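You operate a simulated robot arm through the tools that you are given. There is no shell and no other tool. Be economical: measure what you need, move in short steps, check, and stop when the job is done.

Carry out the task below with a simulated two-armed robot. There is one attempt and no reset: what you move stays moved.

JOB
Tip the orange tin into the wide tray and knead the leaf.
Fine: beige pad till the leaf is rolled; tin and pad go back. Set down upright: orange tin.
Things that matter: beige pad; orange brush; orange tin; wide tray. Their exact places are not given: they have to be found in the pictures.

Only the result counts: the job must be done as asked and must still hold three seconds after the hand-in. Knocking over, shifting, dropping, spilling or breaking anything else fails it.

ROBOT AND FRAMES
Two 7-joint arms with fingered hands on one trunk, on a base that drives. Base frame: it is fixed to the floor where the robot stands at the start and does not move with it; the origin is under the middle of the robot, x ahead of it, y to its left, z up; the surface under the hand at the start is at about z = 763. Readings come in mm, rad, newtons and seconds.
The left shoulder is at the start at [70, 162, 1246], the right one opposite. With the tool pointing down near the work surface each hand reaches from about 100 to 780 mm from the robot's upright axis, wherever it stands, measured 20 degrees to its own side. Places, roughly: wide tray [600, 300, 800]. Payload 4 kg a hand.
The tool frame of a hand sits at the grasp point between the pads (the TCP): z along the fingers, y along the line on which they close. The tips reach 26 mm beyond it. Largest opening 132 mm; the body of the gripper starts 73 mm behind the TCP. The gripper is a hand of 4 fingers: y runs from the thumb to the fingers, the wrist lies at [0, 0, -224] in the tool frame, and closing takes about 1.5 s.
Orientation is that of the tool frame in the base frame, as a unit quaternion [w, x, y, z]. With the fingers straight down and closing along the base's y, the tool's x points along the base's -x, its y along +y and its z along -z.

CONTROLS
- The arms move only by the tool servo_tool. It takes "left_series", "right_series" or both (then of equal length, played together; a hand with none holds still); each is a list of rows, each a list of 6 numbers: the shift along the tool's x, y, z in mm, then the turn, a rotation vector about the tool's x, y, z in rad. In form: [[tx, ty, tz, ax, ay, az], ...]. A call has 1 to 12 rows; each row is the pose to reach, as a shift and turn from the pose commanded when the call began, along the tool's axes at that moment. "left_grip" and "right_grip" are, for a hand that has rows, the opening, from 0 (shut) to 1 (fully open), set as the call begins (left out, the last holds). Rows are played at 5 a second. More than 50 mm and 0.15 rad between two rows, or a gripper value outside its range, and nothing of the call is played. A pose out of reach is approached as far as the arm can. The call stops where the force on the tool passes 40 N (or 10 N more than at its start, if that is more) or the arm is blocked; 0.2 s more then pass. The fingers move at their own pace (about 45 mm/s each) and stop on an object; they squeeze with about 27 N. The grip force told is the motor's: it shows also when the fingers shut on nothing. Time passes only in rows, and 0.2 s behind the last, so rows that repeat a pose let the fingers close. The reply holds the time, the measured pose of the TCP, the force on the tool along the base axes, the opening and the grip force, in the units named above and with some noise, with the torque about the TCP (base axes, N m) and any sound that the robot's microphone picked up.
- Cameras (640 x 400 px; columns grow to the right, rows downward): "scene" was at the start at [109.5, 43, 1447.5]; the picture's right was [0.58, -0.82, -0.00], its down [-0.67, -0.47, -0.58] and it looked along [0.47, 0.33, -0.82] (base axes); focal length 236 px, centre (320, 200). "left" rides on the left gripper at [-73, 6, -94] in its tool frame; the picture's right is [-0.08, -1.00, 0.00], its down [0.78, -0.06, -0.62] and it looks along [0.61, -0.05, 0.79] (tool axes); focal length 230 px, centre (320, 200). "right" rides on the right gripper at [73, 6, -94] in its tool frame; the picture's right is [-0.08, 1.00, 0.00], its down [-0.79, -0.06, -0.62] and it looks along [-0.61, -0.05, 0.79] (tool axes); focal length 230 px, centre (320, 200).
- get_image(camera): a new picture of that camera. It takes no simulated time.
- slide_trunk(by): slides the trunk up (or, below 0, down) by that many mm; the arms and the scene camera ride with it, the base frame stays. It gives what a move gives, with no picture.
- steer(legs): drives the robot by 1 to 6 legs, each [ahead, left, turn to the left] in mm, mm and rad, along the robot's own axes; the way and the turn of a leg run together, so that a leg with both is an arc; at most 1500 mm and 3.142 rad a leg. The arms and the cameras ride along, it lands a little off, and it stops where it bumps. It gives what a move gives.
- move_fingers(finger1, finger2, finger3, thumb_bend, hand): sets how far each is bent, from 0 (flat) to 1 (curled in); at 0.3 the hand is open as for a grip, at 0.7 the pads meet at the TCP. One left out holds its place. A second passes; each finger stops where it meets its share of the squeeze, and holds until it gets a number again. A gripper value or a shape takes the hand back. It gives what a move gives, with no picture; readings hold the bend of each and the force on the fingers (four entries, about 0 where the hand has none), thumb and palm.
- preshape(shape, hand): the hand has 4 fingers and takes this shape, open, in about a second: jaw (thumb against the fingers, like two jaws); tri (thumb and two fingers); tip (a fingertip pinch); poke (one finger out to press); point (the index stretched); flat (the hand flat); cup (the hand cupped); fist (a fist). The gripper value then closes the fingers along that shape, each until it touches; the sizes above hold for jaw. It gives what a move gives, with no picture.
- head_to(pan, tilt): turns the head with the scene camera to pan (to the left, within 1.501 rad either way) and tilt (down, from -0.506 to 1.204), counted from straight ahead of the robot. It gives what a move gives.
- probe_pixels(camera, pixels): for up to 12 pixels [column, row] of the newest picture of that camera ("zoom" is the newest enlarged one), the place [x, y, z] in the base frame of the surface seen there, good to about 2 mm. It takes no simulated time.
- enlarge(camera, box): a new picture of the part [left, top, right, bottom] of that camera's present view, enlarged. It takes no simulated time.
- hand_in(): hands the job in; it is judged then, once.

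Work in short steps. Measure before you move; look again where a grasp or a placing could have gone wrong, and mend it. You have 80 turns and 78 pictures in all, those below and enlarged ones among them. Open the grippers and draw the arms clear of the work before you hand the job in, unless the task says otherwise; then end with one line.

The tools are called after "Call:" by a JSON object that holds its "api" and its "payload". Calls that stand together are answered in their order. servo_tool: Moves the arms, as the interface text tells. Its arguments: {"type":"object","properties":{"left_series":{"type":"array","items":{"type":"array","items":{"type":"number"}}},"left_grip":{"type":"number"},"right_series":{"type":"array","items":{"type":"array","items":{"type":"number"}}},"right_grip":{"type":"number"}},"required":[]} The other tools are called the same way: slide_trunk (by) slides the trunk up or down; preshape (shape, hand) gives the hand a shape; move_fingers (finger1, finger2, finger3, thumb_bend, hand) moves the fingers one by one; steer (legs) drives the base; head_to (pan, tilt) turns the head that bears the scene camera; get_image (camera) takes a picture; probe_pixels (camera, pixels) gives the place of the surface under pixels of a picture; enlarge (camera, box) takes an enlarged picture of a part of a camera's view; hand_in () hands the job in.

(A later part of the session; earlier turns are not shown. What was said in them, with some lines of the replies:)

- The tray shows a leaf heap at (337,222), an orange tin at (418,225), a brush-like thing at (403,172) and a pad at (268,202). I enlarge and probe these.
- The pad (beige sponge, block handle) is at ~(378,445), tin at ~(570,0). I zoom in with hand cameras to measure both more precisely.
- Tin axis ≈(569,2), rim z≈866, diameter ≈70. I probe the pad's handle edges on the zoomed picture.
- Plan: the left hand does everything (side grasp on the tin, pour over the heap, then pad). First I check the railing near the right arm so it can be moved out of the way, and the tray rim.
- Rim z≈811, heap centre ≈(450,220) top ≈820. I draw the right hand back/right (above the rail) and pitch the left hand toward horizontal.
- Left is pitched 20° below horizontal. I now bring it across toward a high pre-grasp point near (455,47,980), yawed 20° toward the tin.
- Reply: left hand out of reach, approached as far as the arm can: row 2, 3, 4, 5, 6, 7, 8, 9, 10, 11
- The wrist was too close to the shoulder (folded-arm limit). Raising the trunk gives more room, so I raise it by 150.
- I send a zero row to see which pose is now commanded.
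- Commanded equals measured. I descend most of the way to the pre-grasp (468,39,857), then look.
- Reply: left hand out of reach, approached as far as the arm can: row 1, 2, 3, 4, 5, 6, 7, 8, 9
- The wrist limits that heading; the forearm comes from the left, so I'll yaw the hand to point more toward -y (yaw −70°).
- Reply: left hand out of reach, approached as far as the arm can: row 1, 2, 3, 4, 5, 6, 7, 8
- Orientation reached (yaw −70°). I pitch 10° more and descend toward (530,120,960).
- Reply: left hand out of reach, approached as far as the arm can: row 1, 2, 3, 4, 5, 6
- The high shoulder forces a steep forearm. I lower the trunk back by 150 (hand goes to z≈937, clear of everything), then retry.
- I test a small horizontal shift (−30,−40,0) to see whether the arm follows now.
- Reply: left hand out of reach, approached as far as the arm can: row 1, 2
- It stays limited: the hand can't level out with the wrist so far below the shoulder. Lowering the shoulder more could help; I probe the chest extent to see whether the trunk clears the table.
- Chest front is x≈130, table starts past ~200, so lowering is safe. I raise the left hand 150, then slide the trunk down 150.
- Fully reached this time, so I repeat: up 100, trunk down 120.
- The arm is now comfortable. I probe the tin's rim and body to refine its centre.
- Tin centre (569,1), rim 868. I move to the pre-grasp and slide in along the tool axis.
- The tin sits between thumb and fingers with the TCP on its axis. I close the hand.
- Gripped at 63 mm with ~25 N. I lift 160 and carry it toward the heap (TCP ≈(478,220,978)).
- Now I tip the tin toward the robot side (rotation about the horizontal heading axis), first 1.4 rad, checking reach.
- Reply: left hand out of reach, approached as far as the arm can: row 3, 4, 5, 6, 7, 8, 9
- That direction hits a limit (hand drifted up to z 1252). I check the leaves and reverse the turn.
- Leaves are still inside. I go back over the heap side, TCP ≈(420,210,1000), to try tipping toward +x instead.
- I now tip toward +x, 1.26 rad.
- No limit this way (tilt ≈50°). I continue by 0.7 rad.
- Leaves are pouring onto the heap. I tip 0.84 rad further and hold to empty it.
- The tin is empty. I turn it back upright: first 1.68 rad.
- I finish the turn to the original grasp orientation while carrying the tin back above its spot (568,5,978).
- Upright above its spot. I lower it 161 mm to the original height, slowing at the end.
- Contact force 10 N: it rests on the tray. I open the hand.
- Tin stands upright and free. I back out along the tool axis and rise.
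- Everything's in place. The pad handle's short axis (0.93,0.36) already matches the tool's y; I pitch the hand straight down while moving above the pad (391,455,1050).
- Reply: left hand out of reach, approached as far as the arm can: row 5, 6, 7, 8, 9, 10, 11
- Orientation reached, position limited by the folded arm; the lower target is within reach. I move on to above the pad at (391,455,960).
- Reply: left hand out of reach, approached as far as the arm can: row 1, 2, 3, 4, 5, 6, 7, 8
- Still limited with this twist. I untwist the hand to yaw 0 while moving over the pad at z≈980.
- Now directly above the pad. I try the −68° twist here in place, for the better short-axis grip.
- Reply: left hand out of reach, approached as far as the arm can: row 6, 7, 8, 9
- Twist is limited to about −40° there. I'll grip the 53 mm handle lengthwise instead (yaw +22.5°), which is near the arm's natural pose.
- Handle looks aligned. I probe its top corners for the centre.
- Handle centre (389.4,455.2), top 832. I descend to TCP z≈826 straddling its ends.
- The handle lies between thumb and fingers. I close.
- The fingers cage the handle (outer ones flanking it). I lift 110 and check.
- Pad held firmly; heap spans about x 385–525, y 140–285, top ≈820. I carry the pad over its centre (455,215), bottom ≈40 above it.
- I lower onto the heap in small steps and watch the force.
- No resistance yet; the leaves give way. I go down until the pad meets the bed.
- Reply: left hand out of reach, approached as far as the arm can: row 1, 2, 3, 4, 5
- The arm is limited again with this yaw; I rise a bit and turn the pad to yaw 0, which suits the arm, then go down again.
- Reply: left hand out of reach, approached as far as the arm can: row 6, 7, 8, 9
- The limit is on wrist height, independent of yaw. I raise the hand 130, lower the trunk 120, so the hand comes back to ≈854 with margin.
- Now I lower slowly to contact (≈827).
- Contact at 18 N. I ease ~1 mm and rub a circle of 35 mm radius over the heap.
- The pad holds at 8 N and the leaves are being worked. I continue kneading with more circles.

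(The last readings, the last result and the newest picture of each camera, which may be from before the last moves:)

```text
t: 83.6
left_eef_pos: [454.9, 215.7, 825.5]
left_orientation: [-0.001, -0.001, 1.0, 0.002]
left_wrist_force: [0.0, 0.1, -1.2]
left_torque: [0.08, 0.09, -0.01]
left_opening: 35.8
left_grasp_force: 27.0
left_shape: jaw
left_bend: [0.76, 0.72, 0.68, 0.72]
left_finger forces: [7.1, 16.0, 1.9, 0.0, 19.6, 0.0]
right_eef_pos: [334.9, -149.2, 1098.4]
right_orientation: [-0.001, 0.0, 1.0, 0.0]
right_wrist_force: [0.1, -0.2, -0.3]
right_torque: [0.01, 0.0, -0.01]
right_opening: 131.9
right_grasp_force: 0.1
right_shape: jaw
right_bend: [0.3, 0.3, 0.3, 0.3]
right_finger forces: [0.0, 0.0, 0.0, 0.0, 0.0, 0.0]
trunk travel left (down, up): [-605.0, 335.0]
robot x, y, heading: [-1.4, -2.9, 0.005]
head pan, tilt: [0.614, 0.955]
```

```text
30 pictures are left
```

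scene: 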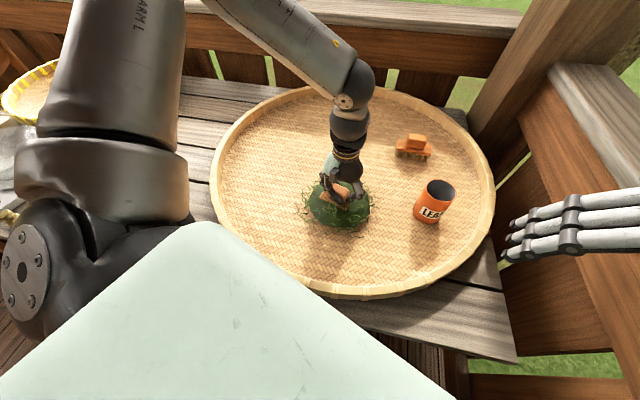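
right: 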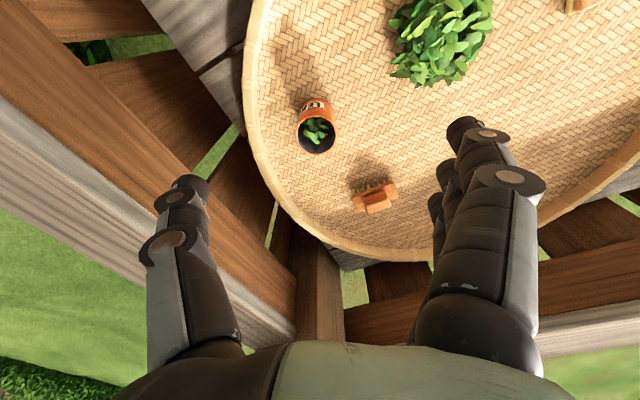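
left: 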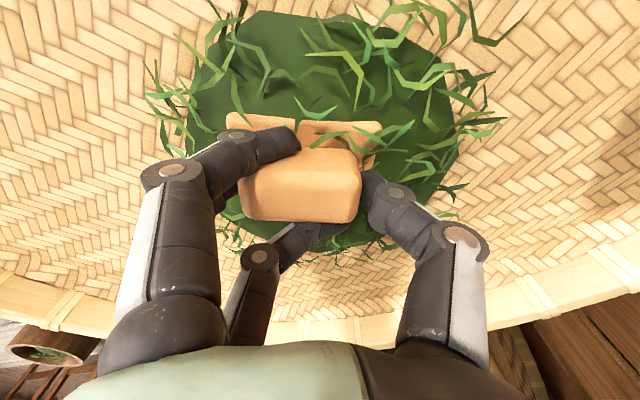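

The leaves are narrowing into rolls. Force has fallen to ~0, so I press 2 mm more and rub another round.

Call:
{"api": "servo_tool", "payload": {"left_series": [[0, 0, 2, 0, 0, 0], [30, 0, 2, 0, 0, 0], [30, 28, 2, 0, 0, 0], [0, 40, 2, 0, 0, 0], [-30, 28, 2, 0, 0, 0], [-40, 0, 2, 0, 0, 0], [-30, -28, 2, 0, 0, 0], [0, -40, 2, 0, 0, 0], [30, -28, 2, 0, 0, 0], [40, 0, 2, 0, 0, 0], [20, 0, 2, 0, 0, 0], [0, 0, 2, 0, 0, 0]]}}

Call:
{"api": "get_image", "payload": {"camera": "left"}}

```text
t: 86.2
left_eef_pos: [452.9, 217.1, 822.9]
left_orientation: [0.0, -0.001, 1.0, 0.001]
left_wrist_force: [-5.4, -1.5, 7.8]
left_torque: [0.22, 0.14, 0.11]
left_opening: 35.7
left_grasp_force: 26.2
left_shape: jaw
left_bend: [0.76, 0.72, 0.68, 0.73]
left_finger forces: [5.5, 17.0, 2.5, 0.0, 19.3, 0.0]
right_eef_pos: [332.0, -147.2, 1099.4]
right_orientation: [0.001, 0.0, 1.0, 0.0]
right_wrist_force: [0.2, 0.2, 0.2]
right_torque: [0.0, 0.01, 0.01]
right_opening: 131.9
right_grasp_force: 0.1
right_shape: jaw
right_bend: [0.3, 0.3, 0.3, 0.3]
right_finger forces: [0.0, 0.1, 0.0, 0.1, 0.1, 0.0]
trunk travel left (down, up): [-605.0, 335.0]
robot x, y, heading: [1.5, -1.3, 0.004]
head pan, tilt: [0.614, 0.955]
```

```text
29 pictures are left
```

left: 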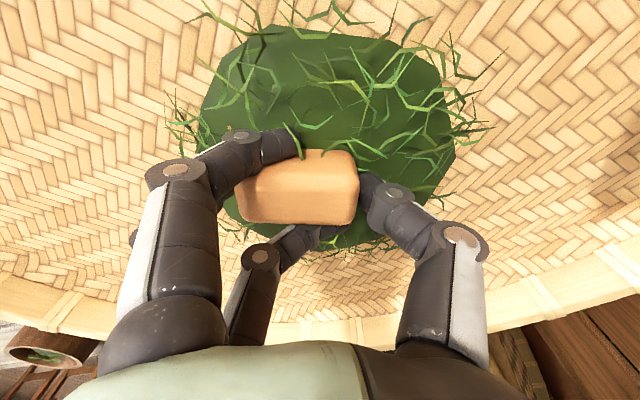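

More rolled yet; one more round to see whether it saturates.

Call:
{"api": "servo_tool", "payload": {"left_series": [[30, 0, 0, 0, 0, 0], [30, 28, 0, 0, 0, 0], [0, 40, 0, 0, 0, 0], [-30, 28, 0, 0, 0, 0], [-40, 0, 0, 0, 0, 0], [-30, -28, 0, 0, 0, 0], [0, -40, 0, 0, 0, 0], [30, -28, 0, 0, 0, 0], [40, 0, 0, 0, 0, 0], [0, 0, 0, 0, 0, 0], [-40, 0, 0, 0, 0, 0], [0, 0, 0, 0, 0, 0]]}}

Call:
{"api": "get_image", "payload": {"camera": "left"}}

```text
t: 88.8
left_eef_pos: [452.8, 215.9, 823.0]
left_orientation: [0.001, 0.0, 1.0, 0.0]
left_wrist_force: [4.2, 0.0, 8.4]
left_torque: [0.22, -0.05, -0.13]
left_opening: 36.0
left_grasp_force: 27.0
left_shape: jaw
left_bend: [0.76, 0.72, 0.68, 0.73]
left_finger forces: [8.2, 17.5, 1.8, 0.1, 19.1, 0.0]
right_eef_pos: [332.6, -146.9, 1100.3]
right_orientation: [0.0, -0.001, 1.0, 0.0]
right_wrist_force: [0.5, 0.3, -0.1]
right_torque: [0.01, -0.03, 0.0]
right_opening: 131.9
right_grasp_force: 0.0
right_shape: jaw
right_bend: [0.3, 0.3, 0.3, 0.3]
right_finger forces: [0.1, 0.0, 0.0, 0.1, 0.0, 0.1]
trunk travel left (down, up): [-605.0, 335.0]
robot x, y, heading: [-0.1, -3.2, -0.002]
head pan, tilt: [0.614, 0.955]
```

```text
28 pictures are left
```

left: 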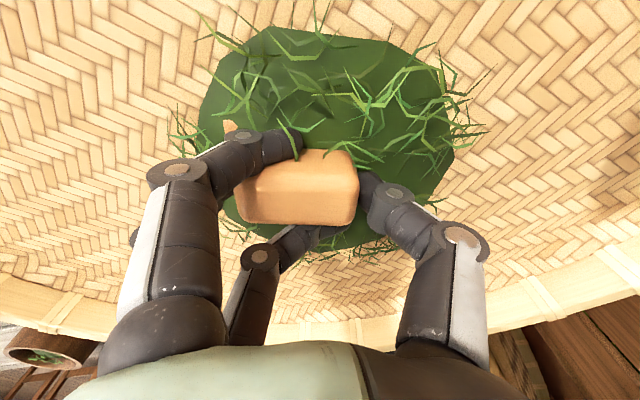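

Looks nearly saturated; one last round to confirm.

Call:
{"api": "servo_tool", "payload": {"left_series": [[30, 0, 0, 0, 0, 0], [30, 28, 0, 0, 0, 0], [0, 40, 0, 0, 0, 0], [-30, 28, 0, 0, 0, 0], [-40, 0, 0, 0, 0, 0], [-30, -28, 0, 0, 0, 0], [0, -40, 0, 0, 0, 0], [30, -28, 0, 0, 0, 0], [40, 0, 0, 0, 0, 0], [0, 0, 0, 0, 0, 0], [-40, 0, 0, 0, 0, 0], [0, 0, 0, 0, 0, 0]]}}

Call:
{"api": "get_image", "payload": {"camera": "left"}}

```text
t: 91.4
left_eef_pos: [452.8, 214.3, 823.2]
left_orientation: [0.003, 0.0, 1.0, 0.002]
left_wrist_force: [4.8, 0.5, 9.3]
left_torque: [0.26, 0.04, -0.1]
left_opening: 35.6
left_grasp_force: 26.4
left_shape: jaw
left_bend: [0.76, 0.71, 0.68, 0.73]
left_finger forces: [8.1, 17.5, 1.4, 0.1, 18.8, 0.0]
right_eef_pos: [332.1, -148.5, 1099.9]
right_orientation: [0.0, 0.0, 1.0, 0.001]
right_wrist_force: [0.2, -0.1, 0.4]
right_torque: [0.03, 0.02, -0.01]
right_opening: 131.7
right_grasp_force: 0.1
right_shape: jaw
right_bend: [0.3, 0.3, 0.3, 0.3]
right_finger forces: [0.1, 0.1, 0.0, 0.0, 0.0, 0.0]
trunk travel left (down, up): [-605.0, 335.0]
robot x, y, heading: [1.0, -0.5, -0.004]
head pan, tilt: [0.614, 0.955]
```

```text
27 pictures are left
```

left: 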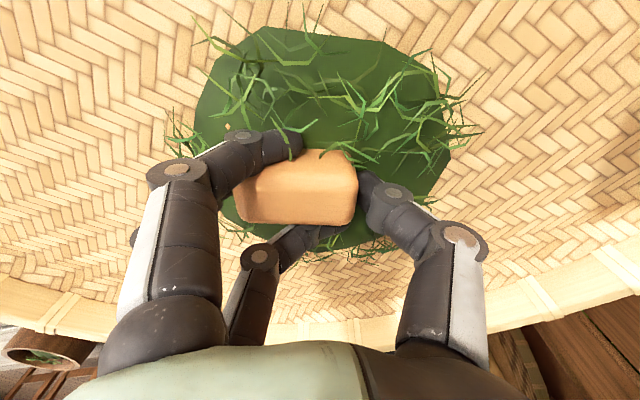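

Saturated: the leaves are rolled. I lift the pad 110 and look.

Call:
{"api": "servo_tool", "payload": {"left_series": [[0, 0, -20, 0, 0, 0], [0, 0, -60, 0, 0, 0], [0, 0, -100, 0, 0, 0], [0, 0, -115, 0, 0, 0], [0, 0, -115, 0, 0, 0]]}}

Call:
{"api": "get_image", "payload": {"camera": "left"}}

Call:
{"api": "enlarge", "payload": {"camera": "scene", "box": [200, 80, 500, 270]}}

```text
t: 92.6
left_eef_pos: [450.9, 215.1, 937.7]
left_orientation: [0.0, -0.002, 1.0, 0.001]
left_wrist_force: [-0.9, -0.6, -1.2]
left_torque: [-0.02, 0.01, 0.01]
left_opening: 36.1
left_grasp_force: 27.1
left_shape: jaw
left_bend: [0.76, 0.71, 0.68, 0.73]
left_finger forces: [5.3, 16.4, 2.6, 0.0, 17.9, 0.0]
right_eef_pos: [333.6, -147.3, 1100.7]
right_orientation: [0.0, 0.0, 1.0, 0.001]
right_wrist_force: [-0.2, -0.9, -0.1]
right_torque: [-0.02, 0.0, -0.02]
right_opening: 131.7
right_grasp_force: 0.0
right_shape: jaw
right_bend: [0.3, 0.3, 0.3, 0.3]
right_finger forces: [0.0, 0.0, 0.0, 0.0, 0.0, 0.0]
trunk travel left (down, up): [-605.0, 335.0]
robot x, y, heading: [0.9, 0.9, 0.001]
head pan, tilt: [0.614, 0.955]
```

```text
26 pictures are left
```

left: 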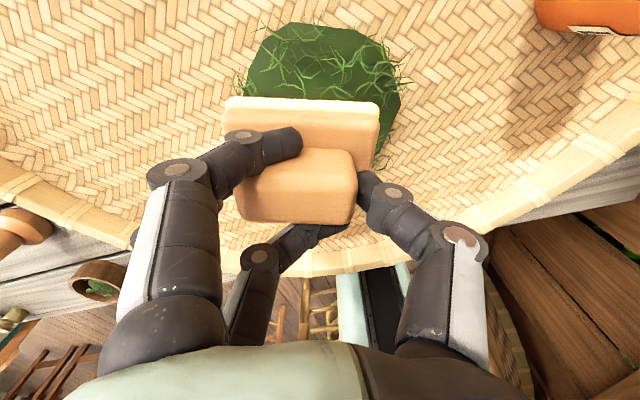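

```text
2.11 times, centred on (350, 175) of scene
```

zoom: 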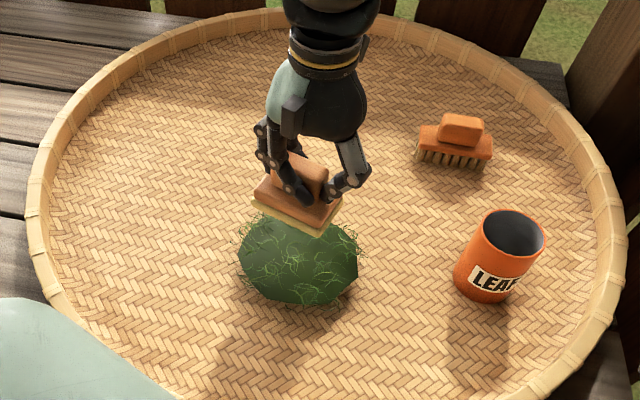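

The heap is rolled. I probe the pad's pose in the hand so I can put it back precisely.

Call:
{"api": "probe_pixels", "payload": {"camera": "left", "pixels": [[245, 182], [352, 182], [348, 217], [246, 217], [300, 185], [232, 115], [372, 118], [368, 140], [300, 120]]}}

```text
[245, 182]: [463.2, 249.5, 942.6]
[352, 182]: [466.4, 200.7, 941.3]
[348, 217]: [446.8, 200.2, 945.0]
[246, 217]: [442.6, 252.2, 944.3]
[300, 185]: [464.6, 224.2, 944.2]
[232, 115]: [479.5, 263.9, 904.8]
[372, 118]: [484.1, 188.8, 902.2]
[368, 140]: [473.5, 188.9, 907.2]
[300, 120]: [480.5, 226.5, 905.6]
```

Pad centre is offset (+4,+10.5) from the TCP and turned 3.8°. I carry it to TCP (389,444) with yaw 18.8° so the pad returns to (389.5,455) at 22.6°.

Call:
{"api": "servo_tool", "payload": {"left_series": [[10, 38, 0, 0, 0, -0.055], [21, 76, 0, 0, 0, -0.109], [31, 114, 0, 0, 0, -0.164], [41, 153, 0, 0, 0, -0.219], [51, 191, 0, 0, 0, -0.273], [62, 229, 0, 0, 0, -0.328], [62, 229, 0, 0, 0, -0.328]]}}

Call:
{"api": "get_image", "payload": {"camera": "left"}}

Call:
{"api": "probe_pixels", "payload": {"camera": "left", "pixels": [[245, 182], [352, 182], [348, 217], [246, 217], [232, 115], [372, 118]]}}

```text
t: 94.2
left_eef_pos: [393.2, 444.5, 937.9]
left_orientation: [-0.001, -0.164, 0.986, 0.001]
left_wrist_force: [0.1, 0.1, -2.3]
left_torque: [0.01, 0.02, -0.02]
left_opening: 35.8
left_grasp_force: 27.3
left_shape: jaw
left_bend: [0.76, 0.71, 0.68, 0.73]
left_finger forces: [4.8, 16.1, 2.4, 0.0, 17.8, 0.0]
right_eef_pos: [335.1, -147.0, 1100.5]
right_orientation: [0.0, 0.0, 1.0, 0.001]
right_wrist_force: [-0.6, 0.8, 0.4]
right_torque: [0.01, 0.01, 0.06]
right_opening: 131.7
right_grasp_force: 0.0
right_shape: jaw
right_bend: [0.3, 0.3, 0.3, 0.3]
right_finger forces: [0.0, 0.0, 0.1, 0.0, 0.0, 0.0]
trunk travel left (down, up): [-605.0, 335.0]
robot x, y, heading: [2.4, 0.6, 0.005]
head pan, tilt: [0.614, 0.955]
```

```text
24 pictures are left
```

left: 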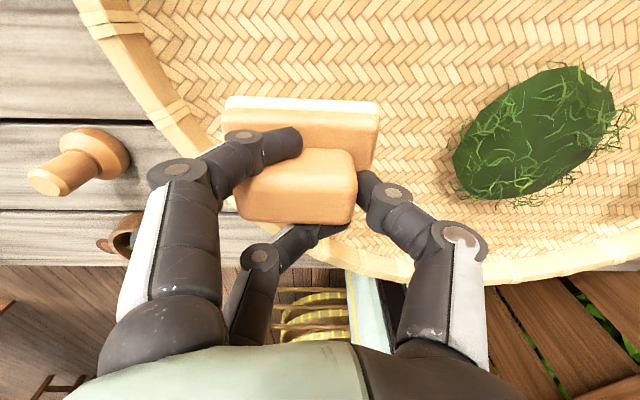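

```text
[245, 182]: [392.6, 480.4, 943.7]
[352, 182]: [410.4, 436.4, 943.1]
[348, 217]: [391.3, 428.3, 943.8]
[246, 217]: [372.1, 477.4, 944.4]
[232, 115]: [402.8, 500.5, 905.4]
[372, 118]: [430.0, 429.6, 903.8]
```

Pad centre at (391.6,455.6), orientation matches. I lower to contact.

Call:
{"api": "servo_tool", "payload": {"left_series": [[1, 0, 35, 0, 0, 0], [2, 0, 70, 0, 0, 0], [2, 0, 95, 0, 0, 0], [2, 0, 106, 0, 0, 0], [2, 0, 110, 0, 0, 0], [2, 0, 112, 0, 0, 0], [2, 0, 113, 0, 0, 0]]}}

```text
t: 95.8
left_eef_pos: [387.8, 443.1, 823.9]
left_orientation: [0.0, -0.164, 0.986, 0.001]
left_wrist_force: [-0.7, 0.4, 0.0]
left_torque: [0.05, 0.03, -0.02]
left_opening: 35.8
left_grasp_force: 27.1
left_shape: jaw
left_bend: [0.76, 0.71, 0.68, 0.73]
left_finger forces: [5.1, 16.2, 1.9, 0.0, 17.5, 0.1]
right_eef_pos: [333.4, -147.1, 1100.9]
right_orientation: [0.0, 0.0, 1.0, 0.0]
right_wrist_force: [0.0, 0.8, 0.1]
right_torque: [0.0, -0.01, 0.03]
right_opening: 131.9
right_grasp_force: 0.0
right_shape: jaw
right_bend: [0.3, 0.3, 0.3, 0.3]
right_finger forces: [0.1, 0.0, 0.0, 0.0, 0.0, 0.0]
trunk travel left (down, up): [-605.0, 335.0]
robot x, y, heading: [0.6, -0.2, 0.005]
head pan, tilt: [0.614, 0.955]
```

Force has lost the pad's −1.5 N weight; nearly touching. I press 1 mm more, then open.

Call:
{"api": "servo_tool", "payload": {"left_series": [[0, 0, 1, 0, 0, 0], [0, 0, 1, 0, 0, 0]]}}

Call:
{"api": "servo_tool", "payload": {"left_series": [[0, 0, 0, 0, 0, 0], [0, 0, 0, 0, 0, 0], [0, 0, 0, 0, 0, 0], [0, 0, 0, 0, 0, 0], [0, 0, 0, 0, 0, 0], [0, 0, 0, 0, 0, 0], [0, 0, 0, 0, 0, 0], [0, 0, 0, 0, 0, 0], [0, 0, 0, 0, 0, 0], [0, 0, 0, 0, 0, 0]], "left_grip": 1.0}}

Call:
{"api": "get_image", "payload": {"camera": "left"}}

```text
t: 96.4
left_eef_pos: [388.7, 442.8, 823.0]
left_orientation: [0.001, -0.164, 0.986, 0.001]
left_wrist_force: [2.0, -0.8, 2.5]
left_torque: [0.19, 0.13, -0.1]
left_opening: 35.9
left_grasp_force: 27.7
left_shape: jaw
left_bend: [0.76, 0.71, 0.68, 0.73]
left_finger forces: [6.2, 16.2, 1.3, 0.0, 17.6, 0.0]
right_eef_pos: [334.6, -146.9, 1099.2]
right_orientation: [0.0, 0.0, 1.0, 0.0]
right_wrist_force: [-0.3, -0.9, -0.8]
right_torque: [0.03, -0.01, -0.05]
right_opening: 131.7
right_grasp_force: 0.1
right_shape: jaw
right_bend: [0.3, 0.3, 0.3, 0.3]
right_finger forces: [0.0, 0.0, 0.0, 0.1, 0.0, 0.0]
trunk travel left (down, up): [-605.0, 335.0]
robot x, y, heading: [1.2, -0.0, 0.001]
head pan, tilt: [0.614, 0.955]
```

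```text
t: 98.6
left_eef_pos: [387.8, 442.7, 823.5]
left_orientation: [0.001, -0.164, 0.986, 0.001]
left_wrist_force: [-0.4, 0.1, 0.7]
left_torque: [0.0, 0.01, -0.02]
left_opening: 131.9
left_grasp_force: 0.1
left_shape: jaw
left_bend: [0.3, 0.3, 0.3, 0.3]
left_finger forces: [0.0, 0.1, 0.1, 0.1, 0.0, 0.1]
right_eef_pos: [332.7, -145.5, 1100.6]
right_orientation: [0.001, 0.0, 1.0, 0.0]
right_wrist_force: [0.1, 0.8, 0.4]
right_torque: [-0.02, 0.02, -0.04]
right_opening: 131.8
right_grasp_force: 0.0
right_shape: jaw
right_bend: [0.3, 0.3, 0.3, 0.3]
right_finger forces: [0.1, 0.0, 0.0, 0.0, 0.0, 0.0]
trunk travel left (down, up): [-605.0, 335.0]
robot x, y, heading: [-0.4, -2.1, -0.001]
head pan, tilt: [0.614, 0.955]
```

```text
23 pictures are left
```

left: 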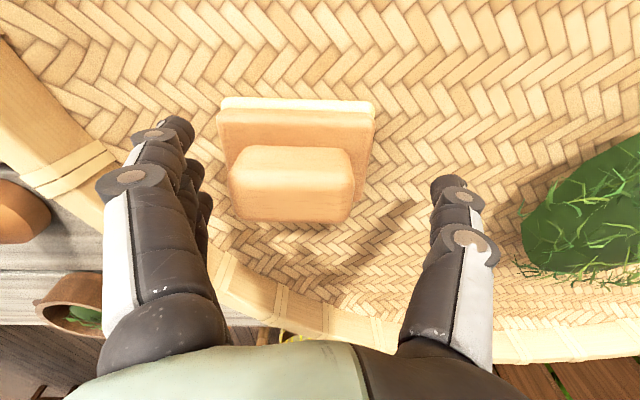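

Released. I withdraw straight up 150 and view the result.

Call:
{"api": "servo_tool", "payload": {"left_series": [[0, 0, -20, 0, 0, 0], [0, 0, -60, 0, 0, 0], [0, 0, -105, 0, 0, 0], [0, 0, -150, 0, 0, 0], [0, 0, -150, 0, 0, 0]]}}

Call:
{"api": "enlarge", "payload": {"camera": "left", "box": [220, 20, 420, 145]}}

Call:
{"api": "get_image", "payload": {"camera": "scene"}}

```text
t: 99.8
left_eef_pos: [388.2, 442.8, 971.3]
left_orientation: [0.0, -0.164, 0.986, 0.0]
left_wrist_force: [0.0, -0.1, -0.1]
left_torque: [-0.02, 0.01, 0.02]
left_opening: 131.8
left_grasp_force: 0.1
left_shape: jaw
left_bend: [0.3, 0.3, 0.3, 0.3]
left_finger forces: [0.0, 0.1, 0.0, 0.1, 0.0, 0.0]
right_eef_pos: [333.5, -145.9, 1099.9]
right_orientation: [0.0, 0.0, 1.0, 0.0]
right_wrist_force: [0.2, 0.0, 0.5]
right_torque: [-0.02, 0.0, 0.02]
right_opening: 131.7
right_grasp_force: 0.1
right_shape: jaw
right_bend: [0.3, 0.3, 0.3, 0.3]
right_finger forces: [0.1, 0.1, 0.0, 0.0, 0.0, 0.0]
trunk travel left (down, up): [-605.0, 335.0]
robot x, y, heading: [-4.4, -0.1, -0.0]
head pan, tilt: [0.614, 0.955]
```

```text
3.20 times, centred on (320, 82) of left
```

zoom: 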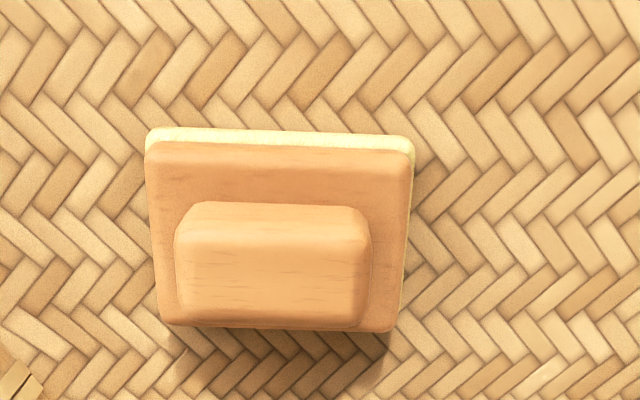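

```text
21 pictures are left
```

scene: 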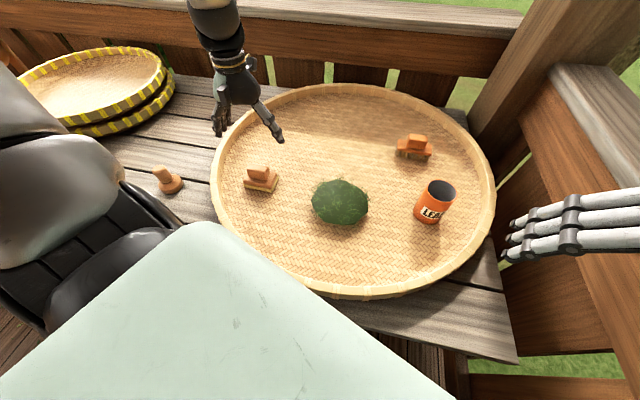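

I verify the pad and tin positions, and raise the trunk and hand clear.

Call:
{"api": "probe_pixels", "payload": {"camera": "zoom", "pixels": [[185, 250], [362, 255], [358, 320], [185, 312], [155, 155], [405, 165], [390, 325], [168, 318]]}}

Call:
{"api": "probe_pixels", "payload": {"camera": "scene", "pixels": [[440, 181], [455, 192], [426, 188], [440, 200], [468, 230], [340, 292], [215, 200], [350, 86]]}}

Call:
{"api": "slide_trunk", "payload": {"by": 120}}

Call:
{"api": "get_image", "payload": {"camera": "scene"}}

```text
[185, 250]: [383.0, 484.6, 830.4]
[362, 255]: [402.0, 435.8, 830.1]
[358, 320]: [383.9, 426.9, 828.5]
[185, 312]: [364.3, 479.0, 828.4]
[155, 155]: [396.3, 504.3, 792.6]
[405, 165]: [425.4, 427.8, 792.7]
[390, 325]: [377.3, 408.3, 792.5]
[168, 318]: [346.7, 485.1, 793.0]
```

```text
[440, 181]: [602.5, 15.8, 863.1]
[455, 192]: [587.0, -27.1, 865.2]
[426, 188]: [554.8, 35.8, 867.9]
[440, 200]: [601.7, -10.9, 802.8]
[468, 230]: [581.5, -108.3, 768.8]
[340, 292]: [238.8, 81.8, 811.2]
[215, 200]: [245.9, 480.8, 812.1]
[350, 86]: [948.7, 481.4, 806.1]
```

```text
t: 101.3
left_eef_pos: [388.1, 442.2, 1092.3]
left_orientation: [0.0, -0.165, 0.986, -0.001]
left_wrist_force: [-0.5, 0.8, 0.2]
left_torque: [-0.01, -0.02, -0.01]
left_opening: 131.7
left_grasp_force: 0.1
left_shape: jaw
left_bend: [0.3, 0.3, 0.3, 0.3]
left_finger forces: [0.1, 0.0, 0.0, 0.0, 0.0, 0.1]
right_eef_pos: [333.4, -146.6, 1219.3]
right_orientation: [0.0, 0.0, 1.0, 0.0]
right_wrist_force: [-0.9, 1.1, 1.0]
right_torque: [0.01, 0.02, 0.01]
right_opening: 131.7
right_grasp_force: 0.1
right_shape: jaw
right_bend: [0.3, 0.3, 0.3, 0.3]
right_finger forces: [0.1, 0.0, 0.0, 0.0, 0.0, 0.0]
trunk travel left (down, up): [-725.0, 215.0]
robot x, y, heading: [2.7, 2.0, -0.0]
head pan, tilt: [0.614, 0.955]
```

```text
20 pictures are left
```

scene: 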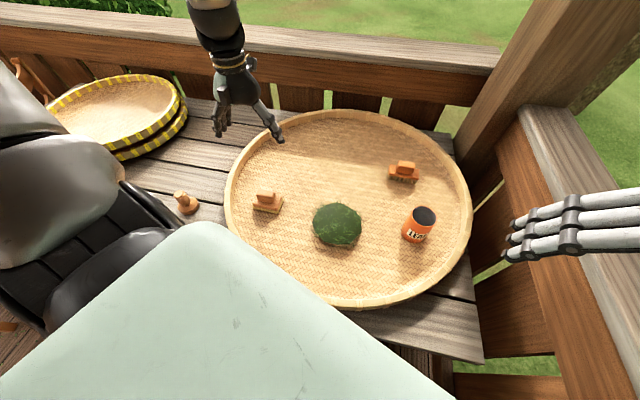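

The tin is upright and empty at its place, the pad is back within a few mm, the leaf is rolled, and both hands are open and clear. I hand in.

Call:
{"api": "hand_in", "payload": {}}

```text
The job is handed in.
```

I tipped the orange tin into the wide tray and kneaded the leaf with the beige pad until it was rolled. The tin is back upright at its place, the pad is back within a few mm of its own, and the job is handed in; the result has not come back.
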